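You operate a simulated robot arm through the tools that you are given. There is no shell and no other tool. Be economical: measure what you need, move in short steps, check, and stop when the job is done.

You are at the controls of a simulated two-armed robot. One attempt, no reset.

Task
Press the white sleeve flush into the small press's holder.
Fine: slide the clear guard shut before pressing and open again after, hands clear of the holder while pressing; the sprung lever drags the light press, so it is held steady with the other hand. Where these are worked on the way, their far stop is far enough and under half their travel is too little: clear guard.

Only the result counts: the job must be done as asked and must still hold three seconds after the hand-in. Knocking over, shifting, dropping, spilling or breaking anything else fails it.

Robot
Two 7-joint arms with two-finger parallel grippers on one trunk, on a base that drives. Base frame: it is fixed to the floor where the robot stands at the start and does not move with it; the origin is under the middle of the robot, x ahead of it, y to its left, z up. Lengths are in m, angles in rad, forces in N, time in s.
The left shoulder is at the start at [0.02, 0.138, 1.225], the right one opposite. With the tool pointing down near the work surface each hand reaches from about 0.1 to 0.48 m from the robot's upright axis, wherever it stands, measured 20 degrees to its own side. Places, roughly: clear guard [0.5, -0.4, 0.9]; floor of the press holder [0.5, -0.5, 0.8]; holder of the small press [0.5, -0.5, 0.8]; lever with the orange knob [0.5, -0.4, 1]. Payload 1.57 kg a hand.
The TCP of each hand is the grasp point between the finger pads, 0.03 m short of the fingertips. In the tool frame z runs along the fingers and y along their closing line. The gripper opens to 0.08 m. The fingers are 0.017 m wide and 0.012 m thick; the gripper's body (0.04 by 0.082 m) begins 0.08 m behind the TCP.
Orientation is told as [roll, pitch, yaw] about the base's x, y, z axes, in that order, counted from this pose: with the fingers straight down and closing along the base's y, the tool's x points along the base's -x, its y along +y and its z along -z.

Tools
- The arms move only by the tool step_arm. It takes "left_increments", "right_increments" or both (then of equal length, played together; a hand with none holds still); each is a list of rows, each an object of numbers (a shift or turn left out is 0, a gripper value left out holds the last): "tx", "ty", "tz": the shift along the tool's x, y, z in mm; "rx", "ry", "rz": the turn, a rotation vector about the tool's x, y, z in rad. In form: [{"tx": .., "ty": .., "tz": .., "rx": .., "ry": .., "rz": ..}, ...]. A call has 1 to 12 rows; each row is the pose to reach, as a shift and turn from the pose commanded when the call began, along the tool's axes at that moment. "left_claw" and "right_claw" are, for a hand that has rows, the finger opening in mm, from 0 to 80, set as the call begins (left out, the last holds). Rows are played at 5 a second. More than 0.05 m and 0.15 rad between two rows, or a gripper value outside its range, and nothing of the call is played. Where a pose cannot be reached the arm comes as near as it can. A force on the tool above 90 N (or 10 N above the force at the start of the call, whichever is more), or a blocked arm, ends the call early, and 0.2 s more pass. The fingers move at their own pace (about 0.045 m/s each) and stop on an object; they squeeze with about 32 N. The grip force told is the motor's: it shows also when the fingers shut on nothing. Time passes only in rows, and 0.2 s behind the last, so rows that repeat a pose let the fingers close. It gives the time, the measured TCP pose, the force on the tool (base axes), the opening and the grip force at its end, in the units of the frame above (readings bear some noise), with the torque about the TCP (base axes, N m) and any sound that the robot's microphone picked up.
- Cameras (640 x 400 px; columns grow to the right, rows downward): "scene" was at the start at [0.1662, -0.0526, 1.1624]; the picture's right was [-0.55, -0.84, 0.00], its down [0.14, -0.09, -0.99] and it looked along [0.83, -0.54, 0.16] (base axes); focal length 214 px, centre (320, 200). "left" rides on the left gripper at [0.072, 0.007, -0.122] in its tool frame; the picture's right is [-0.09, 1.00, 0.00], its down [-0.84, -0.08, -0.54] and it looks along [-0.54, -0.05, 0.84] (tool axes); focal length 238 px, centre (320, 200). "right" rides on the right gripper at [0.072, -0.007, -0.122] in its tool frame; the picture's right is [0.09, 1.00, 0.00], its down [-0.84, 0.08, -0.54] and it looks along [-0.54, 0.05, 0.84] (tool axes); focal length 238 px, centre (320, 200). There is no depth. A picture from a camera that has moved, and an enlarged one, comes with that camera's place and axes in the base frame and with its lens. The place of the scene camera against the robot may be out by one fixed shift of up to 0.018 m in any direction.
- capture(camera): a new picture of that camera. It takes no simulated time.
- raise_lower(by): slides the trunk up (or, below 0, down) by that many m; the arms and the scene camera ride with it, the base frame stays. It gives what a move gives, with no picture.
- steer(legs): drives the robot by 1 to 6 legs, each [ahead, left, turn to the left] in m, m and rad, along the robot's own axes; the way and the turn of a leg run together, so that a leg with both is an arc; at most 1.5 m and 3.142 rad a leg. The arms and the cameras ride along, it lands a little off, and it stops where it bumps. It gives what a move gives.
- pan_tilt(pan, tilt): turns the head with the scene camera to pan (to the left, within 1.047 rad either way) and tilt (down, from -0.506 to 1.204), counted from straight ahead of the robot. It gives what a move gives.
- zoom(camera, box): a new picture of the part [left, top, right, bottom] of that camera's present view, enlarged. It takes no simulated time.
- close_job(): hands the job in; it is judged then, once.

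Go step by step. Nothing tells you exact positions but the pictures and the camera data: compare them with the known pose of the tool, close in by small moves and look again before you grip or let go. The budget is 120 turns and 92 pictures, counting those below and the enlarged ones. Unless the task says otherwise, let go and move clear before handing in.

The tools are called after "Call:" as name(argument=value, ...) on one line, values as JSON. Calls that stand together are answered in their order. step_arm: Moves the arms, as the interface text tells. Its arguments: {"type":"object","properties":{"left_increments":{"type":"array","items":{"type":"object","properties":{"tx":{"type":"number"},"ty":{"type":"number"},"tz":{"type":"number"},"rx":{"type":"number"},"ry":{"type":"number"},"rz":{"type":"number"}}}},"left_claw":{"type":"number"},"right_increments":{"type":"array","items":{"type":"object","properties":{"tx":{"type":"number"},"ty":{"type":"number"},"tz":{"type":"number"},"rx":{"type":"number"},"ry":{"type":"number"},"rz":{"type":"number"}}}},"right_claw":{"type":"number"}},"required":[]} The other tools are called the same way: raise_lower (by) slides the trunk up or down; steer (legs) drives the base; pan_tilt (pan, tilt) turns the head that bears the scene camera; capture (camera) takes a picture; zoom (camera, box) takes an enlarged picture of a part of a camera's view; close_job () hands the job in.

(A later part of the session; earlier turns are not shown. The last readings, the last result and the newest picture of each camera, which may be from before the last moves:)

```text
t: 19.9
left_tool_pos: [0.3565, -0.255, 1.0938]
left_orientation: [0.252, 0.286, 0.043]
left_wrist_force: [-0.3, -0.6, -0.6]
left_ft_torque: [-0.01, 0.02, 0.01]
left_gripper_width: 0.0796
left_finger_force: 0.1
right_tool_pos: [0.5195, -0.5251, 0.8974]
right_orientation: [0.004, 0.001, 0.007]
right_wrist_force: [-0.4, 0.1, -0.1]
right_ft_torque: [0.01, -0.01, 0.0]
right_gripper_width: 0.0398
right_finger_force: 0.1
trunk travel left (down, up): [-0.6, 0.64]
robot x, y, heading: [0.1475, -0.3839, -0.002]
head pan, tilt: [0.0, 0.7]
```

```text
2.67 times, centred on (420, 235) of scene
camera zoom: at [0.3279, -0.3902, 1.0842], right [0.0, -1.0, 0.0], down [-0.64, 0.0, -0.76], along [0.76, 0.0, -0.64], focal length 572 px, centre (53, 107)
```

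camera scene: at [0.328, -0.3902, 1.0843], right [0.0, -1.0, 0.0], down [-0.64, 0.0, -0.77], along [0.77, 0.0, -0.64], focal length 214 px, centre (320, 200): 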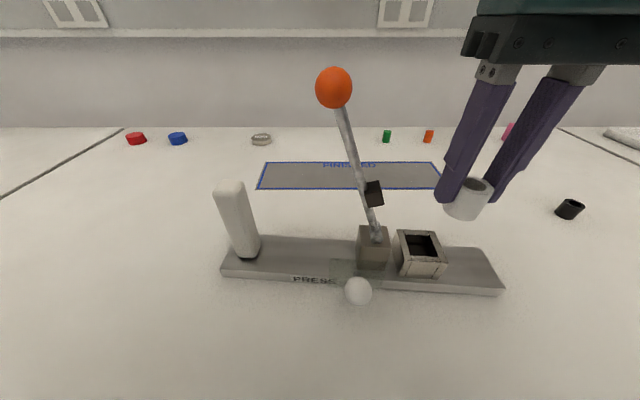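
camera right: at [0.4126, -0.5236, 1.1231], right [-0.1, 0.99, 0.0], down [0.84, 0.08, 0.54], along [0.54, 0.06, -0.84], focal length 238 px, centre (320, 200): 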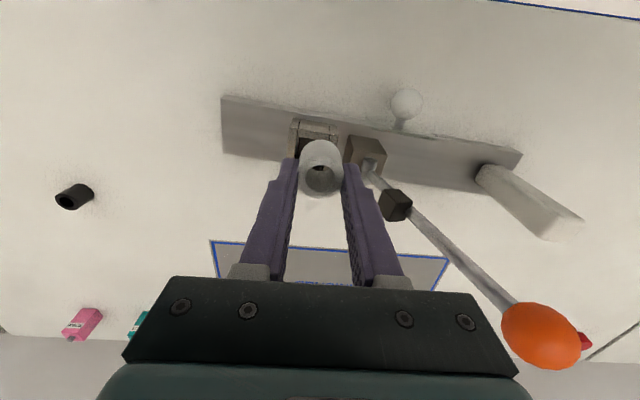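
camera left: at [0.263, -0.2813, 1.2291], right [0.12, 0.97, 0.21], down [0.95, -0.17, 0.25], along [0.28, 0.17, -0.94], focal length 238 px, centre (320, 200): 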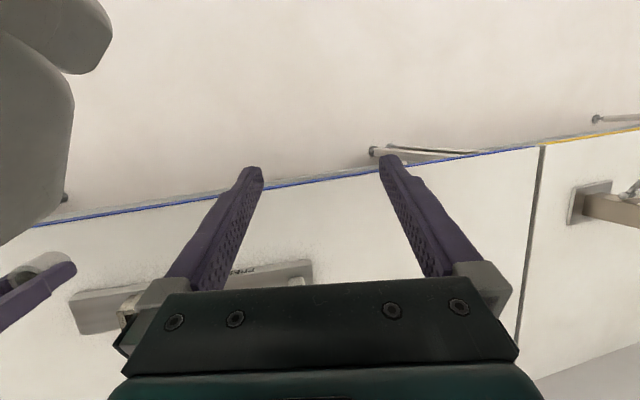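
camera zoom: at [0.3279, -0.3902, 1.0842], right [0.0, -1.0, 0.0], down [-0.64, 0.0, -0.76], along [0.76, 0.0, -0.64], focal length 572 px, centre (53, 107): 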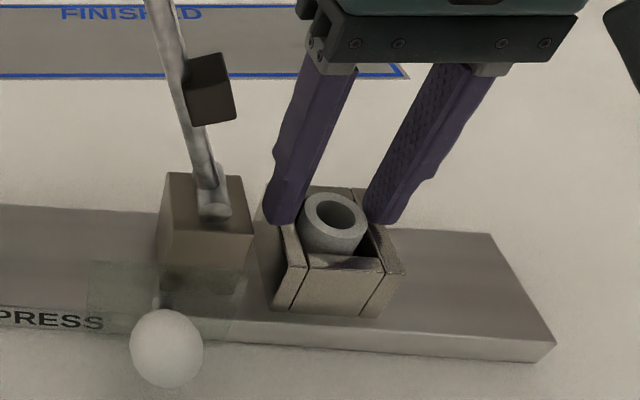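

The sleeve is seated loosely in the holder and the hand is free. I'll raise it clear and look.

Call:
step_arm(right_increments=[{"tz": -30}, {"tz": -70}, {"tx": 40, "tz": -90}, {"tx": 80, "tz": -90}])

Call:
zoom(camera="scene", box=[200, 40, 520, 310])

Call:
capture(camera="right")

```text
t: 20.9
left_tool_pos: [0.3556, -0.2558, 1.0929]
left_orientation: [0.253, 0.287, 0.041]
left_wrist_force: [0.0, 0.4, 0.4]
left_ft_torque: [0.0, -0.01, -0.02]
left_gripper_width: 0.0802
left_finger_force: 0.1
right_tool_pos: [0.4402, -0.5254, 0.9868]
right_orientation: [0.003, 0.0, 0.007]
right_wrist_force: [0.4, 0.9, -0.2]
right_ft_torque: [0.0, 0.03, -0.02]
right_gripper_width: 0.0399
right_finger_force: 0.2
trunk travel left (down, up): [-0.6, 0.64]
robot x, y, heading: [0.144, -0.3844, -0.003]
head pan, tilt: [0.0, 0.7]
```

```text
1.48 times, centred on (360, 175) of scene
camera zoom: at [0.3278, -0.3903, 1.0843], right [0.0, -1.0, 0.0], down [-0.64, 0.0, -0.76], along [0.76, 0.0, -0.64], focal length 318 px, centre (261, 237)
```

zoom: 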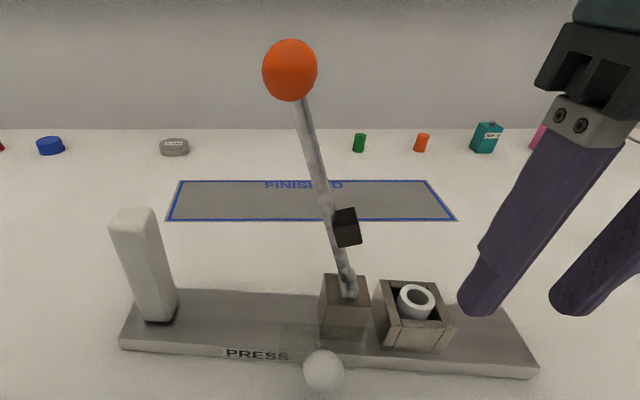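

```text
51 pictures are left
camera right: at [0.3693, -0.5327, 1.1081], right [-0.1, 1.0, 0.0], down [0.84, 0.08, 0.54], along [0.54, 0.06, -0.84], focal length 238 px, centre (320, 200)
```

right: 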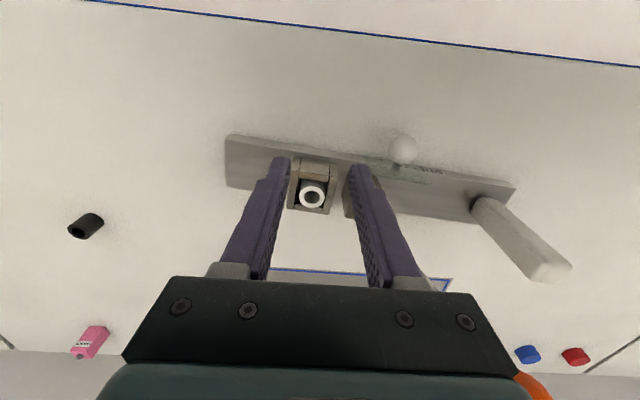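

The sleeve is in and the press is clear. The post stands at [0.538, -0.273] with its top at z≈0.947, so I'll bring the left hand over, straight down, to steady it.

Call:
step_arm(left_increments=[{"tx": -34, "ty": -6, "tz": 5, "rx": 0.062, "ry": -0.073, "rz": 0.001}, {"tx": -69, "ty": -13, "tz": 10, "rx": 0.124, "ry": -0.146, "rz": 0.002}, {"tx": -103, "ty": -19, "tz": 15, "rx": 0.185, "ry": -0.219, "rz": 0.003}, {"tx": -137, "ty": -26, "tz": 19, "rx": 0.247, "ry": -0.292, "rz": 0.004}])

Call:
capture(camera="left")

```text
t: 21.9
left_tool_pos: [0.4827, -0.2733, 1.0311]
left_orientation: [-0.003, -0.004, 0.0]
left_wrist_force: [-0.2, 0.7, 0.9]
left_ft_torque: [-0.03, 0.01, -0.01]
left_gripper_width: 0.08
left_finger_force: 0.0
right_tool_pos: [0.4417, -0.5257, 0.9861]
right_orientation: [0.005, -0.001, 0.007]
right_wrist_force: [-0.4, 0.3, -0.9]
right_ft_torque: [0.02, 0.0, -0.03]
right_gripper_width: 0.0397
right_finger_force: 0.2
trunk travel left (down, up): [-0.6, 0.64]
robot x, y, heading: [0.1456, -0.3839, 0.0]
head pan, tilt: [0.0, 0.7]
```

```text
50 pictures are left
camera left: at [0.4102, -0.2663, 1.1533], right [0.09, 1.0, 0.0], down [0.83, -0.08, 0.55], along [0.54, -0.05, -0.84], focal length 238 px, centre (320, 200)
```

left: 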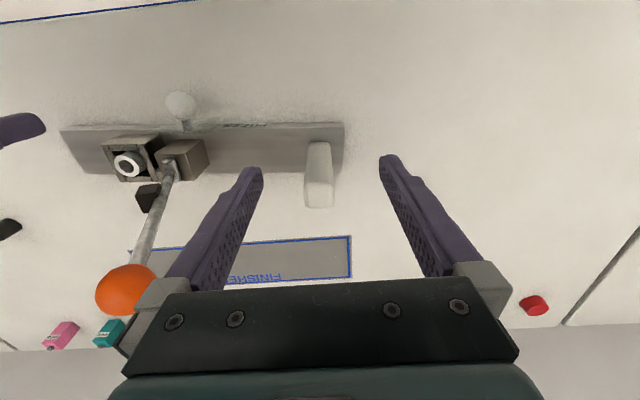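

The post top is confirmed at about [0.537, -0.277]. I'll move over it, descend so the fingers straddle it, and close.

Call:
step_arm(left_increments=[{"tx": -27, "ty": -2, "rz": 0.04}, {"tx": -54, "ty": -4, "rz": 0.075}, {"tx": -54, "ty": -4, "tz": 40, "rz": 0.075}, {"tx": -54, "ty": -4, "tz": 80, "rz": 0.075}, {"tx": -54, "ty": -4, "tz": 106, "rz": 0.075}])

Call:
capture(camera="left")

```text
t: 23.1
left_tool_pos: [0.5355, -0.2741, 0.9248]
left_orientation: [-0.002, -0.002, -0.075]
left_wrist_force: [-0.3, 0.3, 0.6]
left_ft_torque: [0.01, -0.01, -0.04]
left_gripper_width: 0.0798
left_finger_force: 0.0
right_tool_pos: [0.4426, -0.5266, 0.9872]
right_orientation: [0.002, 0.0, 0.006]
right_wrist_force: [-0.3, -0.1, 0.3]
right_ft_torque: [-0.02, 0.01, 0.01]
right_gripper_width: 0.0401
right_finger_force: 0.1
trunk travel left (down, up): [-0.6, 0.64]
robot x, y, heading: [0.1479, -0.3821, -0.003]
head pan, tilt: [0.0, 0.7]
```

```text
49 pictures are left
camera left: at [0.4644, -0.263, 1.0471], right [0.17, 0.99, 0.0], down [0.83, -0.14, 0.54], along [0.54, -0.09, -0.84], focal length 238 px, centre (320, 200)
```

left: 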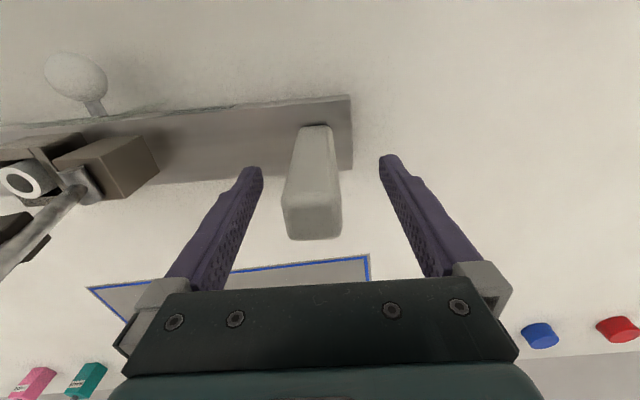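

Call:
step_arm(left_increments=[{"tx": -2, "ty": -5, "tz": 10}, {"tx": -2, "ty": -5, "tz": 20}])

Call:
step_arm(left_increments=[{"tz": 0}, {"tz": 0}, {"tz": 0}, {"tz": 0}, {"tz": 0}], left_claw=10)

Call:
zoom(camera="scene", box=[200, 40, 520, 310])

Call:
capture(camera="left")

```text
t: 23.7
left_tool_pos: [0.5365, -0.28, 0.9049]
left_orientation: [-0.002, -0.002, -0.073]
left_wrist_force: [-1.1, 0.4, 0.2]
left_ft_torque: [0.0, -0.02, 0.01]
left_gripper_width: 0.0801
left_finger_force: 0.0
right_tool_pos: [0.4419, -0.5273, 0.9861]
right_orientation: [0.005, 0.0, 0.007]
right_wrist_force: [-0.4, 0.3, 0.5]
right_ft_torque: [0.03, 0.03, -0.02]
right_gripper_width: 0.04
right_finger_force: 0.0
trunk travel left (down, up): [-0.6, 0.64]
robot x, y, heading: [0.1452, -0.3826, -0.003]
head pan, tilt: [0.0, 0.7]
```

```text
t: 24.9
left_tool_pos: [0.5374, -0.2792, 0.9042]
left_orientation: [0.0, -0.002, -0.074]
left_wrist_force: [0.5, 0.5, -1.3]
left_ft_torque: [0.48, 0.05, -0.26]
left_gripper_width: 0.0321
left_finger_force: 31.8
right_tool_pos: [0.4417, -0.5247, 0.9859]
right_orientation: [0.005, -0.002, 0.006]
right_wrist_force: [-0.7, -0.2, 0.4]
right_ft_torque: [-0.03, -0.01, 0.02]
right_gripper_width: 0.04
right_finger_force: 0.1
trunk travel left (down, up): [-0.6, 0.64]
robot x, y, heading: [0.1456, -0.3834, 0.0]
head pan, tilt: [0.0, 0.7]
```

```text
1.48 times, centred on (360, 175) of scene
camera zoom: at [0.328, -0.3901, 1.0843], right [0.0, -1.0, 0.0], down [-0.64, 0.0, -0.76], along [0.76, 0.0, -0.64], focal length 318 px, centre (261, 237)
```

zoom: 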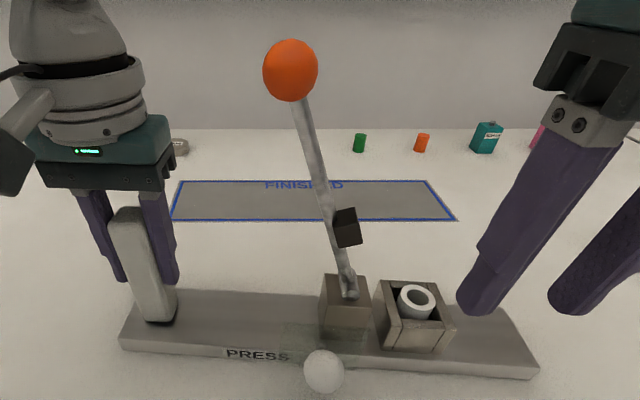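

```text
47 pictures are left
camera left: at [0.4654, -0.2676, 1.0277], right [0.17, 0.99, 0.0], down [0.83, -0.14, 0.54], along [0.54, -0.09, -0.84], focal length 238 px, centre (320, 200)
```

left: 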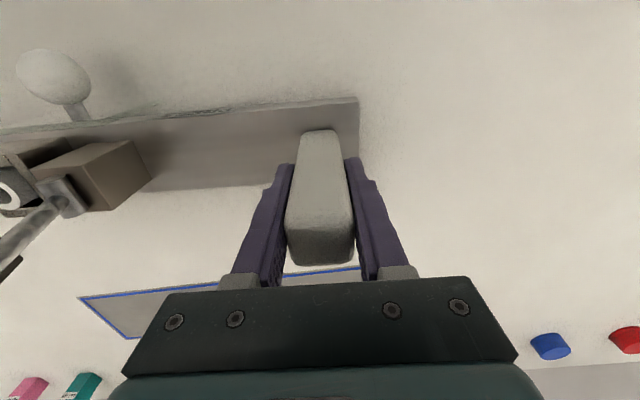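

The left hand holds the post and the press hasn't moved. The guard ball triangulates to [0.453, -0.432, 0.863]. I'll bring the right hand to it, tilted so the wrist leans away from the orange knob.

Call:
step_arm(right_increments=[{"tx": 10, "ty": 24, "tz": 0, "ry": -0.11}, {"tx": 20, "ty": 48, "tz": 5, "ry": -0.22}, {"tx": 24, "ty": 72, "tz": 20, "ry": -0.34}, {"tx": 24, "ty": 93, "tz": 40, "ry": -0.45}, {"tx": 24, "ty": 93, "tz": 51, "ry": -0.45}], right_claw=65)

Call:
capture(camera="right")

Call:
capture(camera="scene")

```text
t: 25.9
left_tool_pos: [0.5365, -0.2804, 0.9054]
left_orientation: [-0.001, -0.002, -0.075]
left_wrist_force: [0.9, -0.3, 0.7]
left_ft_torque: [0.33, 0.12, -0.31]
left_gripper_width: 0.0319
left_finger_force: 32.3
right_tool_pos: [0.4435, -0.4619, 0.9627]
right_orientation: [-0.016, -0.474, -0.086]
right_wrist_force: [0.3, -0.1, -0.4]
right_ft_torque: [-0.01, -0.01, -0.01]
right_gripper_width: 0.0651
right_finger_force: 0.0
trunk travel left (down, up): [-0.6, 0.64]
robot x, y, heading: [0.1488, -0.3863, -0.003]
head pan, tilt: [0.0, 0.7]
stopped in row 5 (right hand): the force on the tool passed its limit at 141 N (the readings are from after the stop); the commanded pose is now the measured one
```

```text
46 pictures are left
camera right: at [0.3238, -0.4563, 1.0382], right [0.01, 1.0, -0.06], down [0.5, 0.04, 0.86], along [0.86, -0.04, -0.5], focal length 238 px, centre (320, 200)
```

right: 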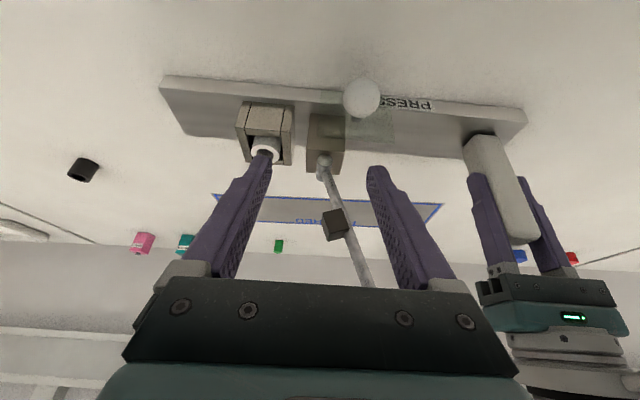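

```text
45 pictures are left
camera scene: at [0.3131, -0.3898, 1.0612], right [0.0, -1.0, 0.0], down [-0.84, 0.0, -0.54], along [0.54, 0.0, -0.84], focal length 214 px, centre (320, 200)
```

scene: 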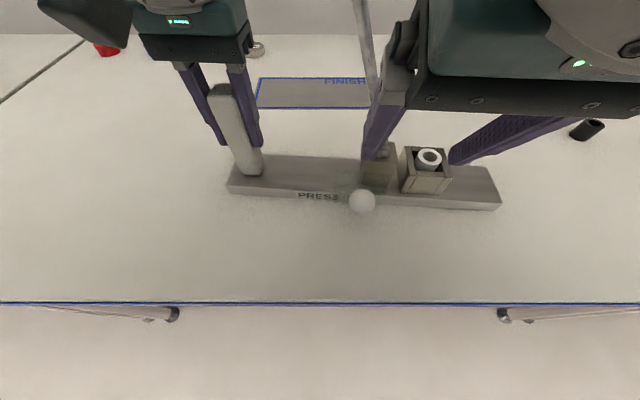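

Leaning the wrist back ran the hand into my own head, but the press and the left hand are unchanged. I'll return the right hand to straight down off to the -y side, then reset the head.

Call:
step_arm(right_increments=[{"tx": -4, "ty": -16, "tz": -5, "rx": -0.009, "ry": 0.118, "rz": -0.022}, {"tx": -7, "ty": -32, "tz": -10, "rx": -0.018, "ry": 0.237, "rz": -0.044}, {"tx": -10, "ty": -48, "tz": -15, "rx": -0.027, "ry": 0.355, "rz": -0.066}, {"tx": -14, "ty": -63, "tz": -19, "rx": -0.036, "ry": 0.474, "rz": -0.088}])

Call:
pan_tilt(pan=0.0, tilt=0.6)

Call:
capture(camera="scene")

```text
t: 26.9
left_tool_pos: [0.5377, -0.2794, 0.9057]
left_orientation: [0.001, -0.001, -0.074]
left_wrist_force: [0.3, -0.3, 0.2]
left_ft_torque: [0.99, 0.13, -0.24]
left_gripper_width: 0.0317
left_finger_force: 31.2
right_tool_pos: [0.4365, -0.5229, 0.9816]
right_orientation: [-0.002, 0.019, 0.014]
right_wrist_force: [0.4, 0.0, 0.2]
right_ft_torque: [0.0, 0.03, 0.02]
right_gripper_width: 0.0648
right_finger_force: 0.1
trunk travel left (down, up): [-0.6, 0.64]
robot x, y, heading: [0.1493, -0.3817, -0.003]
head pan, tilt: [0.0, 0.7]
```

```text
t: 27.6
left_tool_pos: [0.5365, -0.2791, 0.9052]
left_orientation: [-0.002, -0.002, -0.074]
left_wrist_force: [-0.1, 0.1, -0.5]
left_ft_torque: [1.01, 0.14, -0.15]
left_gripper_width: 0.0319
left_finger_force: 31.4
right_tool_pos: [0.4376, -0.5233, 0.9823]
right_orientation: [-0.003, 0.017, 0.012]
right_wrist_force: [0.0, 0.4, -0.2]
right_ft_torque: [0.0, 0.01, 0.01]
right_gripper_width: 0.065
right_finger_force: 0.1
trunk travel left (down, up): [-0.6, 0.64]
robot x, y, heading: [0.1466, -0.3826, -0.002]
head pan, tilt: [0.0, 0.6]
```

```text
44 pictures are left
camera scene: at [0.3313, -0.3901, 1.0929], right [0.0, -1.0, 0.0], down [-0.57, 0.0, -0.82], along [0.82, 0.0, -0.57], focal length 214 px, centre (320, 200)
```

scene: 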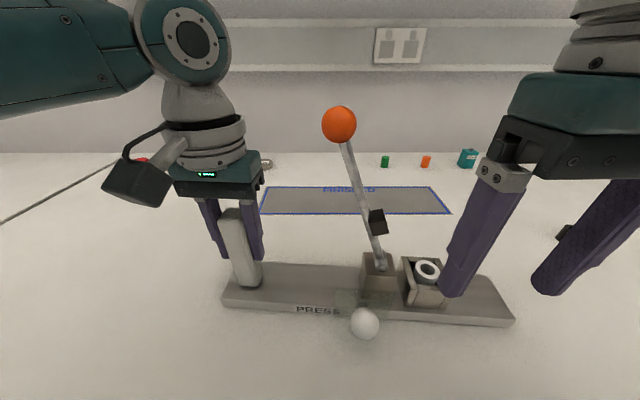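

The head is reset and the scene is intact. I'll approach the ball with the wrist leaning towards -y instead, clear of both the knob and the head.

Call:
step_arm(right_increments=[{"tx": -4, "ty": 14, "tz": 0, "rx": -0.13}, {"tx": -8, "ty": 30, "tz": 12, "rx": -0.27}, {"tx": -13, "ty": 45, "tz": 25, "rx": -0.4, "ry": -0.017}, {"tx": -14, "ty": 57, "tz": 38, "rx": -0.4, "ry": -0.017}])

Call:
capture(camera="right")

Call:
capture(camera="scene")

```text
t: 28.6
left_tool_pos: [0.5368, -0.2793, 0.9044]
left_orientation: [0.0, -0.002, -0.074]
left_wrist_force: [-0.6, 0.5, 0.4]
left_ft_torque: [0.9, 0.05, -0.17]
left_gripper_width: 0.0319
left_finger_force: 31.9
right_tool_pos: [0.4495, -0.465, 0.9418]
right_orientation: [0.398, 0.001, 0.008]
right_wrist_force: [0.1, 0.6, 1.1]
right_ft_torque: [-0.01, 0.01, -0.03]
right_gripper_width: 0.0652
right_finger_force: 0.0
trunk travel left (down, up): [-0.6, 0.64]
robot x, y, heading: [0.1461, -0.3808, -0.007]
head pan, tilt: [0.0, 0.6]
```

```text
43 pictures are left
camera right: at [0.3784, -0.5191, 1.053], right [-0.1, 0.92, 0.39], down [0.84, -0.13, 0.53], along [0.54, 0.38, -0.76], focal length 238 px, centre (320, 200)
```

right: 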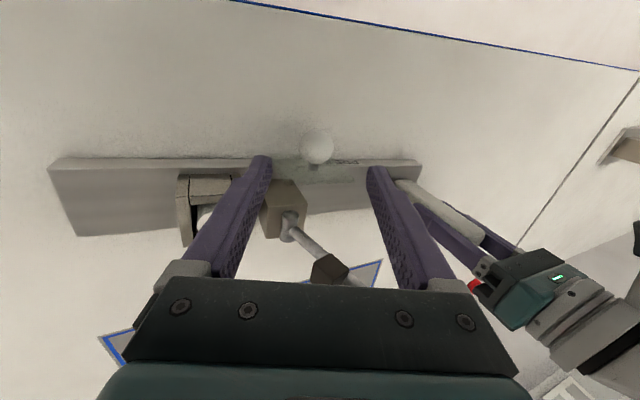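

```text
42 pictures are left
camera scene: at [0.3313, -0.39, 1.0929], right [0.0, -1.0, 0.0], down [-0.57, 0.0, -0.83], along [0.83, 0.0, -0.57], focal length 214 px, centre (320, 200)
```

scene: 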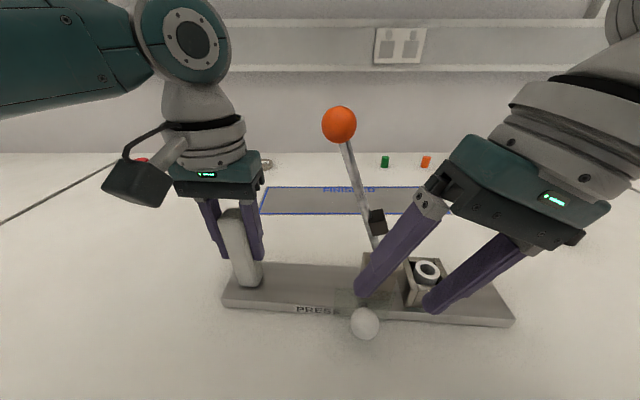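

The ball is confirmed at [0.455, -0.432, 0.863]. I'll advance along the finger axis so the fingers straddle it.

Call:
step_arm(right_increments=[{"tx": -3, "tz": 30}, {"tx": -4, "tz": 60}, {"tx": -4, "tz": 78}])

Call:
capture(camera="right")

Call:
zoom(camera="scene", box=[300, 220, 460, 360])

```text
t: 29.4
left_tool_pos: [0.5364, -0.2799, 0.9039]
left_orientation: [-0.002, -0.002, -0.072]
left_wrist_force: [1.4, 1.5, -0.7]
left_ft_torque: [1.02, 0.03, -0.14]
left_gripper_width: 0.0318
left_finger_force: 32.0
right_tool_pos: [0.4546, -0.4347, 0.8697]
right_orientation: [0.397, 0.0, 0.011]
right_wrist_force: [0.0, 0.2, 0.3]
right_ft_torque: [0.0, -0.03, 0.01]
right_gripper_width: 0.065
right_finger_force: 0.1
trunk travel left (down, up): [-0.6, 0.64]
robot x, y, heading: [0.1491, -0.381, -0.001]
head pan, tilt: [0.0, 0.6]
```

```text
41 pictures are left
camera right: at [0.3826, -0.4893, 0.9808], right [-0.1, 0.92, 0.39], down [0.84, -0.13, 0.53], along [0.54, 0.38, -0.76], focal length 238 px, centre (320, 200)
```

right: 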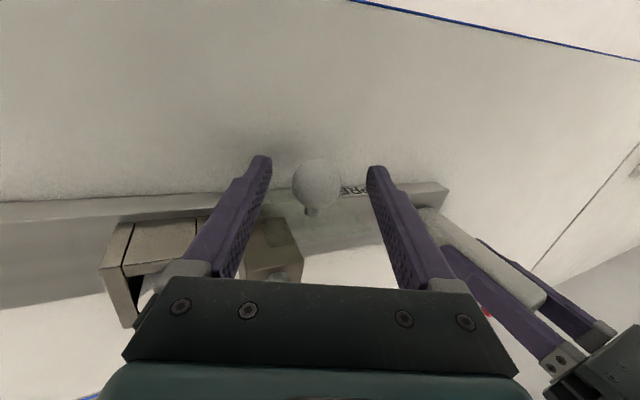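

```text
2.86 times, centred on (380, 290) of scene
camera zoom: at [0.3313, -0.3901, 1.0929], right [0.0, -1.0, 0.0], down [-0.57, 0.0, -0.82], along [0.82, 0.0, -0.57], focal length 613 px, centre (149, -57)
```

zoom: 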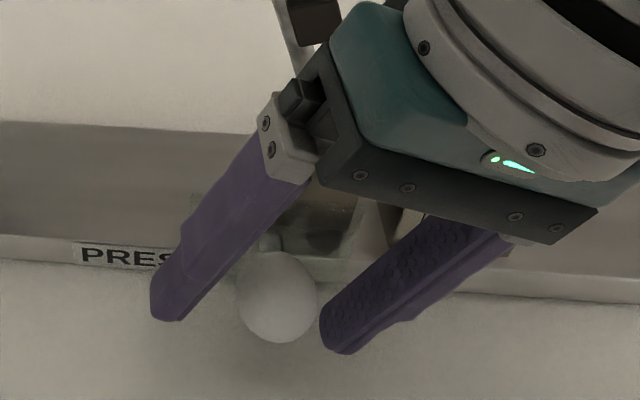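

The ball is centred between the fingers, so I'll close on it.

Call:
step_arm(right_increments=[{"tz": 0}, {"tz": 0}, {"tz": 0}, {"tz": 0}], right_claw=15)

Call:
zoom(camera="scene", box=[300, 220, 460, 360])

```text
t: 30.4
left_tool_pos: [0.5361, -0.2789, 0.9051]
left_orientation: [0.0, -0.002, -0.073]
left_wrist_force: [0.2, 6.1, 2.6]
left_ft_torque: [0.32, 0.63, -0.67]
left_gripper_width: 0.0319
left_finger_force: 31.9
right_tool_pos: [0.4533, -0.4378, 0.8712]
right_orientation: [0.392, 0.004, 0.008]
right_wrist_force: [0.4, -7.0, -0.2]
right_ft_torque: [-0.16, -0.06, -0.16]
right_gripper_width: 0.0311
right_finger_force: 31.7
trunk travel left (down, up): [-0.6, 0.64]
robot x, y, heading: [0.1485, -0.3829, -0.003]
head pan, tilt: [0.0, 0.6]
```

```text
2.86 times, centred on (380, 290) of scene
camera zoom: at [0.3311, -0.3902, 1.0928], right [0.0, -1.0, 0.0], down [-0.57, 0.0, -0.82], along [0.82, 0.0, -0.57], focal length 613 px, centre (149, -57)
```

zoom: 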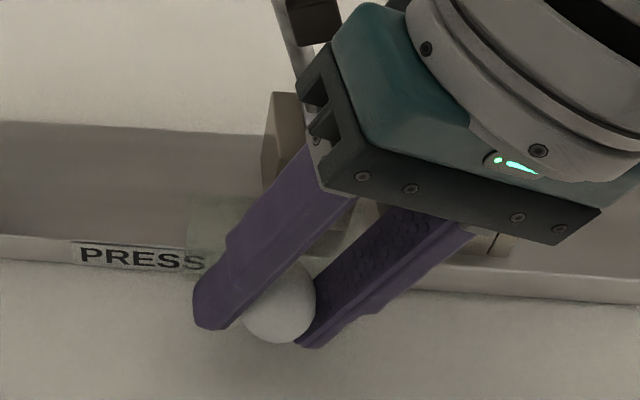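

The ball is held. I'll slide the guard along the bed towards the holder (-y, slightly -x).

Call:
step_arm(right_increments=[{"tx": 0.8, "ty": -9.2, "tz": -3.85}, {"tx": 1.7, "ty": -18.5, "tz": -7.7}, {"tx": 2.5, "ty": -27.7, "tz": -11.6}, {"tx": 3.4, "ty": -36.9, "tz": -15.4}])

Call:
zoom(camera="scene", box=[300, 200, 520, 360])

```text
t: 31.4
left_tool_pos: [0.5371, -0.2817, 0.9053]
left_orientation: [-0.004, -0.003, -0.075]
left_wrist_force: [-4.2, -1.5, 6.5]
left_ft_torque: [-1.57, 1.21, -0.77]
left_gripper_width: 0.0318
left_finger_force: 31.9
right_tool_pos: [0.4497, -0.477, 0.8717]
right_orientation: [0.398, 0.002, 0.009]
right_wrist_force: [4.6, 1.0, -5.4]
right_ft_torque: [-0.01, 0.09, -0.07]
right_gripper_width: 0.0311
right_finger_force: 31.7
trunk travel left (down, up): [-0.6, 0.64]
robot x, y, heading: [0.1466, -0.3843, -0.002]
head pan, tilt: [0.0, 0.6]
```

```text
2.50 times, centred on (410, 280) of scene
camera zoom: at [0.331, -0.3904, 1.0929], right [0.0, -1.0, 0.0], down [-0.57, 0.0, -0.82], along [0.82, 0.0, -0.57], focal length 536 px, centre (95, 0)
```

zoom: 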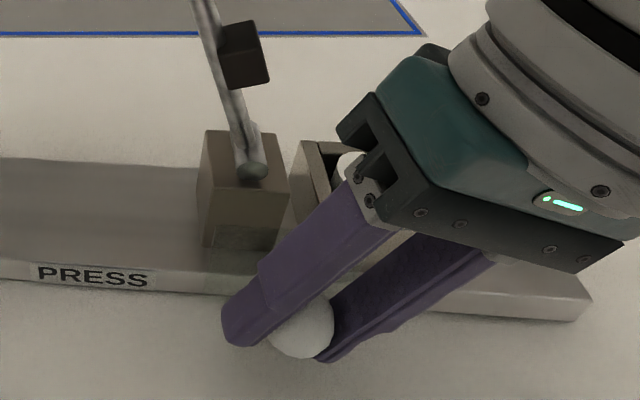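

It slides freely, so I'll continue.

Call:
step_arm(right_increments=[{"tx": 0.8, "ty": -9.2, "tz": -3.85}, {"tx": 1.7, "ty": -18.5, "tz": -7.7}, {"tx": 2.5, "ty": -27.7, "tz": -11.6}])

```text
t: 32.2
left_tool_pos: [0.5371, -0.2804, 0.9056]
left_orientation: [-0.003, -0.004, -0.073]
left_wrist_force: [-2.8, -2.5, 9.2]
left_ft_torque: [-1.28, 0.7, -0.38]
left_gripper_width: 0.0321
left_finger_force: 31.7
right_tool_pos: [0.448, -0.5076, 0.8718]
right_orientation: [0.396, 0.001, 0.01]
right_wrist_force: [2.2, 0.0, -2.2]
right_ft_torque: [0.05, 0.14, 0.02]
right_gripper_width: 0.031
right_finger_force: 32.2
trunk travel left (down, up): [-0.6, 0.64]
robot x, y, heading: [0.1482, -0.386, -0.001]
head pan, tilt: [0.0, 0.6]
```

Call:
step_arm(right_increments=[{"tx": 0.4, "ty": -4.6, "tz": -1.9}, {"tx": 0.8, "ty": -9.2, "tz": -3.85}, {"tx": 1.2, "ty": -13.8, "tz": -5.8}])

Call:
capture(camera="scene")

```text
t: 33.0
left_tool_pos: [0.5369, -0.2795, 0.9049]
left_orientation: [-0.001, -0.004, -0.072]
left_wrist_force: [-1.6, -3.8, 8.9]
left_ft_torque: [-0.45, 0.08, -0.16]
left_gripper_width: 0.0321
left_finger_force: 32.1
right_tool_pos: [0.4467, -0.5213, 0.8719]
right_orientation: [0.396, 0.002, 0.01]
right_wrist_force: [-1.0, 1.5, 0.2]
right_ft_torque: [0.09, 0.2, 0.25]
right_gripper_width: 0.031
right_finger_force: 31.9
trunk travel left (down, up): [-0.6, 0.64]
robot x, y, heading: [0.1488, -0.3832, -0.002]
head pan, tilt: [0.0, 0.6]
```

```text
37 pictures are left
camera scene: at [0.3313, -0.3905, 1.0929], right [0.0, -1.0, 0.0], down [-0.57, 0.0, -0.82], along [0.82, 0.0, -0.57], focal length 214 px, centre (320, 200)
```

scene: 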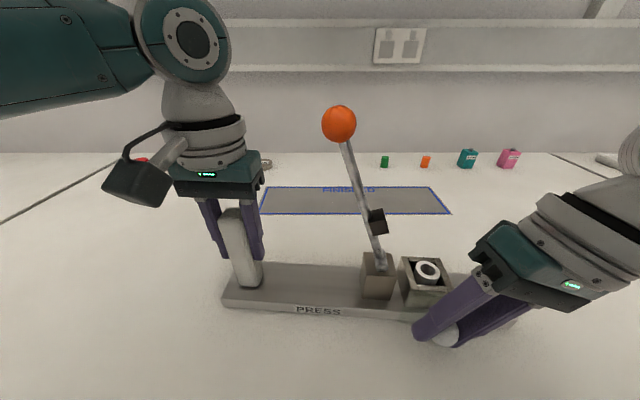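

It has slid 84 mm so far and the press is steady. I'll carry on in small steps to find the stop.

Call:
step_arm(right_increments=[{"tx": 0.3, "ty": -3.7, "tz": -1.5}, {"tx": 0.7, "ty": -7.4, "tz": -3.1}])

```text
t: 33.6
left_tool_pos: [0.5359, -0.2812, 0.9055]
left_orientation: [-0.004, -0.003, -0.075]
left_wrist_force: [-3.8, -18.6, 0.8]
left_ft_torque: [0.07, -0.59, 0.55]
left_gripper_width: 0.0319
left_finger_force: 32.1
right_tool_pos: [0.4467, -0.5248, 0.8729]
right_orientation: [0.407, -0.001, 0.011]
right_wrist_force: [3.8, 20.6, 0.4]
right_ft_torque: [0.19, 0.54, 0.41]
right_gripper_width: 0.0313
right_finger_force: 32.1
trunk travel left (down, up): [-0.6, 0.64]
robot x, y, heading: [0.1478, -0.3816, 0.004]
head pan, tilt: [0.0, 0.6]
```

The far stop is reached (20 N against it). I'll ease off a little, release the ball and back out.

Call:
step_arm(right_increments=[{"tx": -0.3, "ty": 3.2, "tz": 1.3}])

Call:
step_arm(right_increments=[{"tz": 0}, {"tz": 0}, {"tz": 0}], right_claw=60)

Call:
step_arm(right_increments=[{"tz": -30}, {"tz": -60}, {"tz": -90}])

Call:
capture(camera="scene")

Call:
capture(camera="left")

```text
t: 34.0
left_tool_pos: [0.5374, -0.2822, 0.9052]
left_orientation: [-0.004, -0.001, -0.074]
left_wrist_force: [-3.6, -19.8, 1.1]
left_ft_torque: [1.0, -0.76, 0.5]
left_gripper_width: 0.0319
left_finger_force: 31.5
right_tool_pos: [0.4458, -0.5248, 0.872]
right_orientation: [0.397, -0.003, 0.009]
right_wrist_force: [1.8, 16.6, 1.7]
right_ft_torque: [0.38, 0.16, 0.12]
right_gripper_width: 0.0311
right_finger_force: 32.2
trunk travel left (down, up): [-0.6, 0.64]
robot x, y, heading: [0.1482, -0.3878, -0.003]
head pan, tilt: [0.0, 0.6]
```

```text
t: 34.8
left_tool_pos: [0.5361, -0.2784, 0.9046]
left_orientation: [0.001, -0.001, -0.07]
left_wrist_force: [-0.8, -0.3, 1.6]
left_ft_torque: [-0.45, -0.29, -0.08]
left_gripper_width: 0.0322
left_finger_force: 31.6
right_tool_pos: [0.4481, -0.5257, 0.8704]
right_orientation: [0.396, 0.001, 0.008]
right_wrist_force: [0.1, 0.4, 0.0]
right_ft_torque: [0.02, 0.0, -0.03]
right_gripper_width: 0.0601
right_finger_force: 0.0
trunk travel left (down, up): [-0.6, 0.64]
robot x, y, heading: [0.1493, -0.3875, -0.007]
head pan, tilt: [0.0, 0.6]
```

```text
t: 35.6
left_tool_pos: [0.5363, -0.279, 0.9052]
left_orientation: [0.001, 0.0, -0.07]
left_wrist_force: [0.9, 0.5, 0.0]
left_ft_torque: [0.27, -0.4, 0.36]
left_gripper_width: 0.032
left_finger_force: 32.4
right_tool_pos: [0.4473, -0.5617, 0.9542]
right_orientation: [0.398, 0.002, 0.009]
right_wrist_force: [1.0, 0.2, 0.2]
right_ft_torque: [0.0, 0.03, 0.0]
right_gripper_width: 0.0601
right_finger_force: 0.0
trunk travel left (down, up): [-0.6, 0.64]
robot x, y, heading: [0.1508, -0.3808, -0.006]
head pan, tilt: [0.0, 0.6]
```

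```text
36 pictures are left
camera scene: at [0.3315, -0.39, 1.0929], right [0.0, -1.0, 0.0], down [-0.56, 0.0, -0.83], along [0.83, 0.0, -0.56], focal length 214 px, centre (320, 200)
```

scene: 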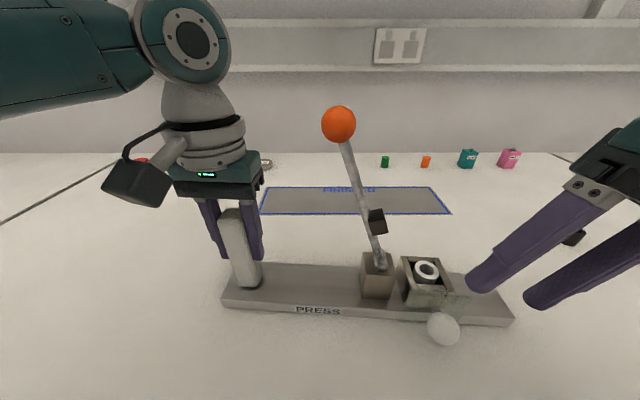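

```text
35 pictures are left
camera left: at [0.4655, -0.2676, 1.0276], right [0.16, 0.99, 0.0], down [0.83, -0.14, 0.54], along [0.54, -0.09, -0.84], focal length 238 px, centre (320, 200)
```

left: 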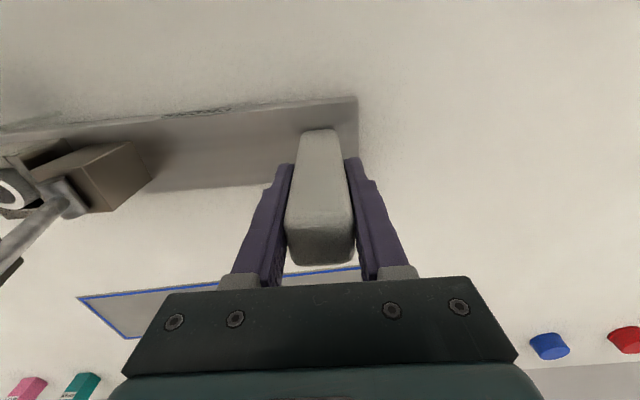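

The guard is shut over the holder and the sleeve sits in it. Next is the lever, with its knob at about [0.523, -0.396, 1.057]. I'll turn the right hand a quarter so it can pinch the knob across the swing axis and let it swivel in the fingers.

Call:
step_arm(right_increments=[{"ty": 9, "tz": -22, "rx": 0.133}, {"ty": 18, "tz": -43, "rx": 0.266}, {"ty": 27, "tz": -64, "rx": 0.398}])

Call:
step_arm(right_increments=[{"rz": -0.145}, {"rz": -0.29}, {"rz": -0.435}, {"rz": -0.58}, {"rz": -0.725}, {"rz": -0.87}, {"rz": -1.015}, {"rz": -1.16}, {"rz": -1.305}, {"rz": -1.45}, {"rz": -1.57}])

Call:
capture(camera="right")

Call:
capture(camera="scene")

```text
t: 36.4
left_tool_pos: [0.5361, -0.2793, 0.9045]
left_orientation: [0.002, -0.003, -0.074]
left_wrist_force: [1.7, 1.2, -0.7]
left_ft_torque: [0.76, -0.5, 0.16]
left_gripper_width: 0.0318
left_finger_force: 32.4
right_tool_pos: [0.4478, -0.5596, 1.0226]
right_orientation: [-0.002, -0.001, 0.009]
right_wrist_force: [-0.2, -0.3, -0.7]
right_ft_torque: [0.0, -0.01, 0.0]
right_gripper_width: 0.06
right_finger_force: 0.1
trunk travel left (down, up): [-0.6, 0.64]
robot x, y, heading: [0.1494, -0.3817, -0.008]
head pan, tilt: [0.0, 0.6]
```

```text
t: 38.8
left_tool_pos: [0.5369, -0.279, 0.9056]
left_orientation: [-0.002, -0.001, -0.073]
left_wrist_force: [-0.1, 1.3, 0.4]
left_ft_torque: [1.03, -0.28, 0.04]
left_gripper_width: 0.0319
left_finger_force: 32.4
right_tool_pos: [0.4459, -0.5605, 1.0232]
right_orientation: [0.0, 0.002, 1.582]
right_wrist_force: [0.7, -0.3, -0.3]
right_ft_torque: [0.02, 0.01, 0.02]
right_gripper_width: 0.0598
right_finger_force: 0.2
trunk travel left (down, up): [-0.6, 0.64]
robot x, y, heading: [0.151, -0.3842, -0.005]
head pan, tilt: [0.0, 0.6]
```

```text
34 pictures are left
camera right: at [0.4544, -0.6314, 1.1458], right [-0.99, -0.1, 0.0], down [-0.09, 0.84, 0.54], along [-0.06, 0.54, -0.84], focal length 238 px, centre (320, 200)
```

right: 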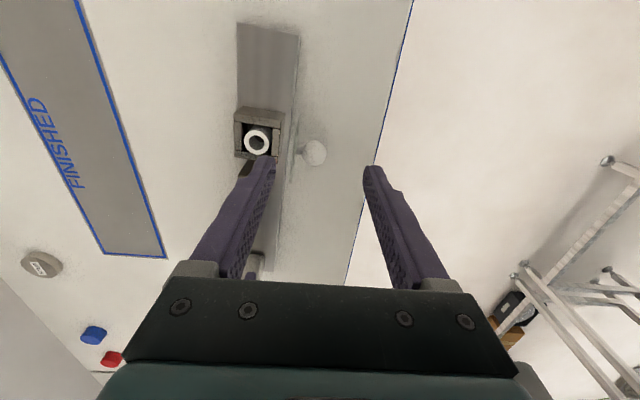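

```text
33 pictures are left
camera scene: at [0.3313, -0.39, 1.0929], right [0.0, -1.0, 0.0], down [-0.57, 0.0, -0.82], along [0.82, 0.0, -0.57], focal length 214 px, centre (320, 200)
```

scene: 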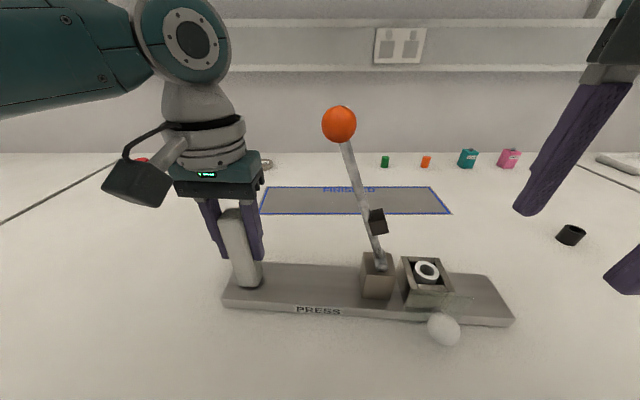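

The quarter turn worked. I'll move to a pre-grasp up and to the -y side of the knob, leaning the wrist towards -y.

Call:
step_arm(right_increments=[{"tz": -45, "ry": -0.12}, {"tx": -15, "ty": -25, "tz": -80, "ry": -0.24}, {"tx": -45, "ty": -50, "tz": -100, "ry": -0.36}, {"tx": -80, "ty": -70, "tz": -108, "ry": -0.48}, {"tx": -110, "ty": -77, "tz": -108, "ry": -0.6}])

Call:
capture(camera="right")

Call:
capture(camera="scene")

```text
t: 40.0
left_tool_pos: [0.5361, -0.2791, 0.9053]
left_orientation: [-0.002, -0.003, -0.074]
left_wrist_force: [-1.9, 0.0, -0.1]
left_ft_torque: [1.23, -0.18, -0.05]
left_gripper_width: 0.0318
left_finger_force: 31.8
right_tool_pos: [0.5223, -0.45, 1.131]
right_orientation: [0.001, -0.602, 1.577]
right_wrist_force: [0.7, 0.5, 0.1]
right_ft_torque: [0.0, 0.0, -0.01]
right_gripper_width: 0.06
right_finger_force: 0.1
trunk travel left (down, up): [-0.6, 0.64]
robot x, y, heading: [0.1474, -0.3823, -0.008]
head pan, tilt: [0.0, 0.6]
```

```text
32 pictures are left
camera right: at [0.5299, -0.5775, 1.1916], right [-1.0, -0.08, -0.05], down [-0.08, 0.38, 0.92], along [-0.06, 0.92, -0.39], focal length 238 px, centre (320, 200)
```

right: 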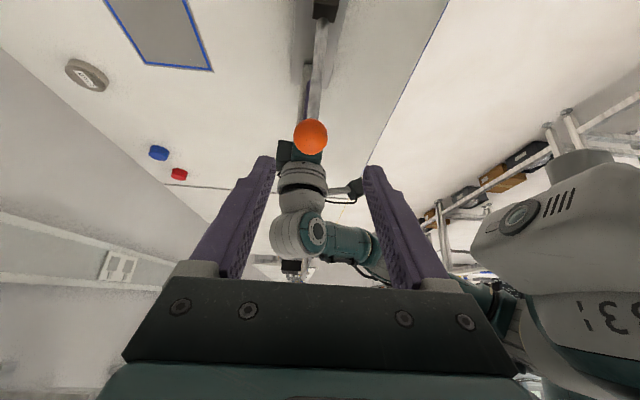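

```text
31 pictures are left
camera scene: at [0.3311, -0.39, 1.0929], right [0.0, -1.0, 0.0], down [-0.57, 0.0, -0.82], along [0.82, 0.0, -0.57], focal length 214 px, centre (320, 200)
```

scene: 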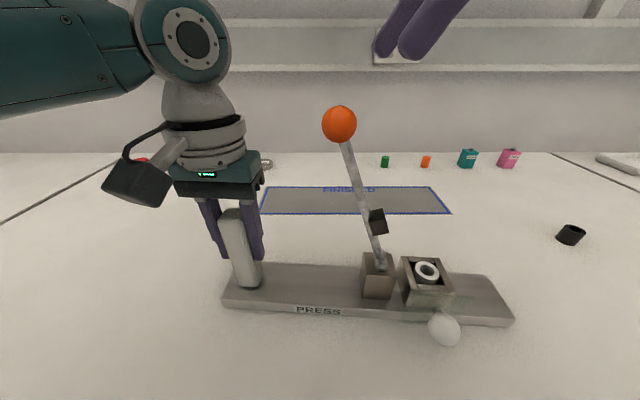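

The knob is confirmed at about [0.530, -0.397, 1.053]. I'll advance along the finger axis onto it.

Call:
step_arm(right_increments=[{"ty": -8, "tz": 30}, {"ty": -8, "tz": 60}, {"ty": -8, "tz": 92}])

Call:
capture(camera="right")

Call:
capture(camera="scene")

```text
t: 40.8
left_tool_pos: [0.5366, -0.2796, 0.9054]
left_orientation: [-0.001, -0.002, -0.073]
left_wrist_force: [-2.2, 0.8, -0.5]
left_ft_torque: [1.25, -0.18, -0.09]
left_gripper_width: 0.0319
left_finger_force: 32.3
right_tool_pos: [0.5303, -0.395, 1.0552]
right_orientation: [0.001, -0.598, 1.578]
right_wrist_force: [0.5, 0.7, 0.4]
right_ft_torque: [-0.03, 0.02, -0.01]
right_gripper_width: 0.06
right_finger_force: 0.1
trunk travel left (down, up): [-0.6, 0.64]
robot x, y, heading: [0.1506, -0.3815, -0.003]
head pan, tilt: [0.0, 0.6]
```

```text
30 pictures are left
camera right: at [0.5383, -0.5234, 1.1147], right [-1.0, -0.08, -0.05], down [-0.08, 0.38, 0.92], along [-0.06, 0.92, -0.39], focal length 238 px, centre (320, 200)
```

right: 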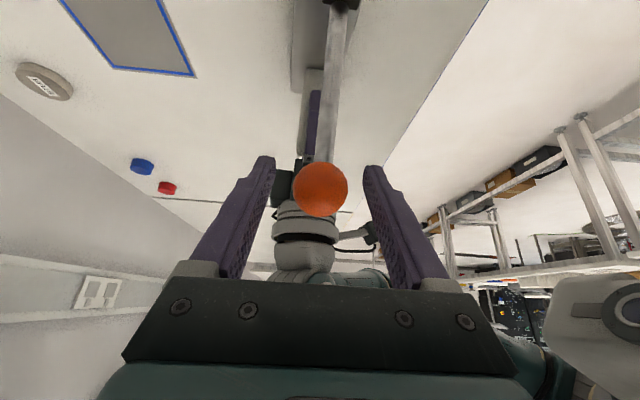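

```text
29 pictures are left
camera scene: at [0.3311, -0.3901, 1.0929], right [0.0, -1.0, 0.0], down [-0.57, 0.0, -0.82], along [0.82, 0.0, -0.57], focal length 214 px, centre (320, 200)
```

scene: 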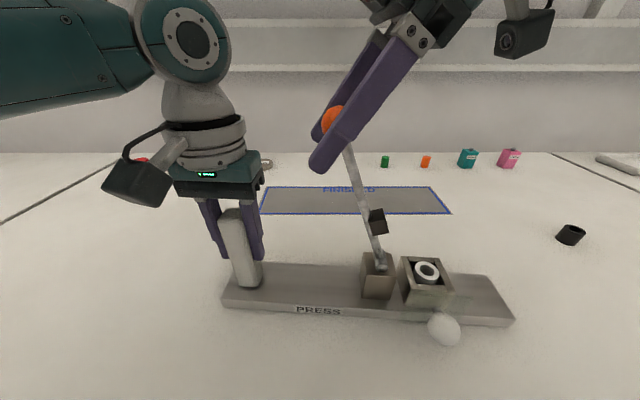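

The knob sits squarely between the fingers, so I'll pinch it.

Call:
step_arm(right_increments=[{"tz": 0}, {"tz": 0}, {"tz": 0}, {"tz": 0}], right_claw=15)

Call:
step_arm(right_increments=[{"tx": 13.5, "ty": 1.5, "tz": -15.5, "ry": 0.03}, {"tx": 27.1, "ty": 3.1, "tz": -30.7, "ry": 0.06}, {"tx": 43, "ty": 4.6, "tz": -43.5, "ry": 0.09}, {"tx": 59.2, "ty": 6.2, "tz": -55.4, "ry": 0.12}])

Call:
capture(camera="scene")

```text
t: 41.8
left_tool_pos: [0.5362, -0.2793, 0.9044]
left_orientation: [-0.003, -0.002, -0.073]
left_wrist_force: [-1.2, -1.1, 0.3]
left_ft_torque: [1.32, -0.36, -0.1]
left_gripper_width: 0.032
left_finger_force: 31.7
right_tool_pos: [0.5308, -0.3961, 1.0533]
right_orientation: [0.002, -0.599, 1.577]
right_wrist_force: [0.7, 2.5, -0.1]
right_ft_torque: [0.2, 0.01, -0.03]
right_gripper_width: 0.0312
right_finger_force: 32.4
trunk travel left (down, up): [-0.6, 0.64]
robot x, y, heading: [0.1474, -0.3863, -0.004]
head pan, tilt: [0.0, 0.6]
```

```text
t: 42.8
left_tool_pos: [0.5378, -0.2803, 0.9056]
left_orientation: [-0.004, -0.001, -0.074]
left_wrist_force: [-0.5, -8.1, 0.4]
left_ft_torque: [1.0, -0.34, 0.02]
left_gripper_width: 0.0319
left_finger_force: 31.6
right_tool_pos: [0.5244, -0.4786, 1.0662]
right_orientation: [0.004, -0.478, 1.578]
right_wrist_force: [-0.4, 7.2, -0.5]
right_ft_torque: [0.8, 0.05, -0.11]
right_gripper_width: 0.0309
right_finger_force: 31.8
trunk travel left (down, up): [-0.6, 0.64]
robot x, y, heading: [0.1477, -0.3818, -0.005]
head pan, tilt: [0.0, 0.6]
```

```text
28 pictures are left
camera scene: at [0.3311, -0.3902, 1.0928], right [0.0, -1.0, 0.0], down [-0.57, 0.0, -0.82], along [0.82, 0.0, -0.57], focal length 214 px, centre (320, 200)
```

scene: 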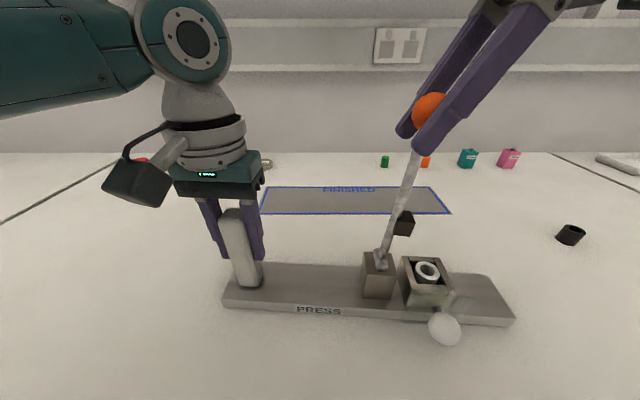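

It swings smoothly with only a light spring force. I'll continue along the arc.

Call:
step_arm(right_increments=[{"tx": 19, "ty": 1.6, "tz": -7.6, "ry": 0.04}, {"tx": 38.3, "ty": 3.1, "tz": -13.2, "ry": 0.08}, {"tx": 58.3, "ty": 4.6, "tz": -16.7, "ry": 0.12}, {"tx": 78.4, "ty": 6, "tz": -18.3, "ry": 0.16}, {"tx": 98.7, "ty": 7.4, "tz": -17.9, "ry": 0.2}, {"tx": 118.6, "ty": 8.7, "tz": -15.5, "ry": 0.24}])

Call:
capture(camera="scene")

```text
t: 44.2
left_tool_pos: [0.5374, -0.2797, 0.9056]
left_orientation: [-0.003, -0.003, -0.072]
left_wrist_force: [-0.2, -10.3, 0.3]
left_ft_torque: [1.73, -0.18, 0.08]
left_gripper_width: 0.0318
left_finger_force: 32.0
right_tool_pos: [0.5167, -0.59, 1.0279]
right_orientation: [-0.001, -0.24, 1.58]
right_wrist_force: [-2.0, 8.3, 4.0]
right_ft_torque: [0.98, 0.04, 0.03]
right_gripper_width: 0.0307
right_finger_force: 31.6
trunk travel left (down, up): [-0.6, 0.64]
robot x, y, heading: [0.1486, -0.3846, -0.006]
head pan, tilt: [0.0, 0.6]
```

```text
27 pictures are left
camera scene: at [0.3311, -0.3904, 1.0929], right [0.0, -1.0, 0.0], down [-0.57, 0.0, -0.82], along [0.82, 0.0, -0.57], focal length 214 px, centre (320, 200)
```

scene: 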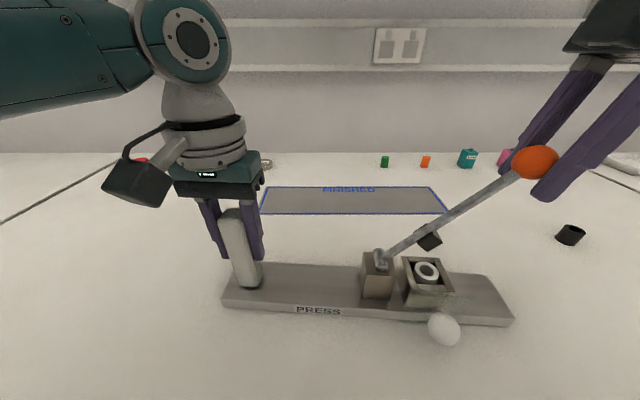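

Call:
step_arm(right_increments=[{"tx": 18.2, "ty": 1.2, "tz": 8.9, "ry": 0.03}, {"tx": 35.3, "ty": 2.3, "tz": 19.8, "ry": 0.06}, {"tx": 51.3, "ty": 3.2, "tz": 32.1, "ry": 0.09}])

Call:
zoom(camera="scene", box=[340, 120, 620, 350])

```text
t: 45.0
left_tool_pos: [0.5373, -0.2793, 0.9047]
left_orientation: [0.0, -0.002, -0.074]
left_wrist_force: [-0.2, -1.9, 0.4]
left_ft_torque: [0.46, -0.28, 0.01]
left_gripper_width: 0.0316
left_finger_force: 32.2
right_tool_pos: [0.5159, -0.6332, 0.9841]
right_orientation: [0.001, -0.142, 1.578]
right_wrist_force: [0.1, -0.1, 0.3]
right_ft_torque: [0.0, 0.02, -0.02]
right_gripper_width: 0.0149
right_finger_force: 0.3
trunk travel left (down, up): [-0.6, 0.64]
robot x, y, heading: [0.1449, -0.3843, -0.002]
head pan, tilt: [0.0, 0.6]
```

```text
1.74 times, centred on (480, 235) of scene
camera zoom: at [0.3313, -0.3903, 1.0928], right [0.0, -1.0, 0.0], down [-0.57, 0.0, -0.82], along [0.82, 0.0, -0.57], focal length 373 px, centre (42, 139)
```

zoom: 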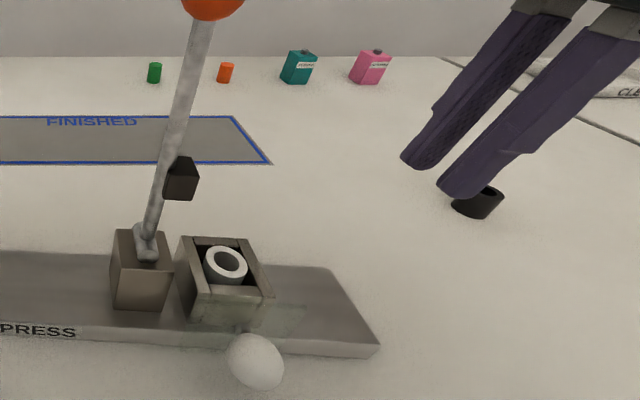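

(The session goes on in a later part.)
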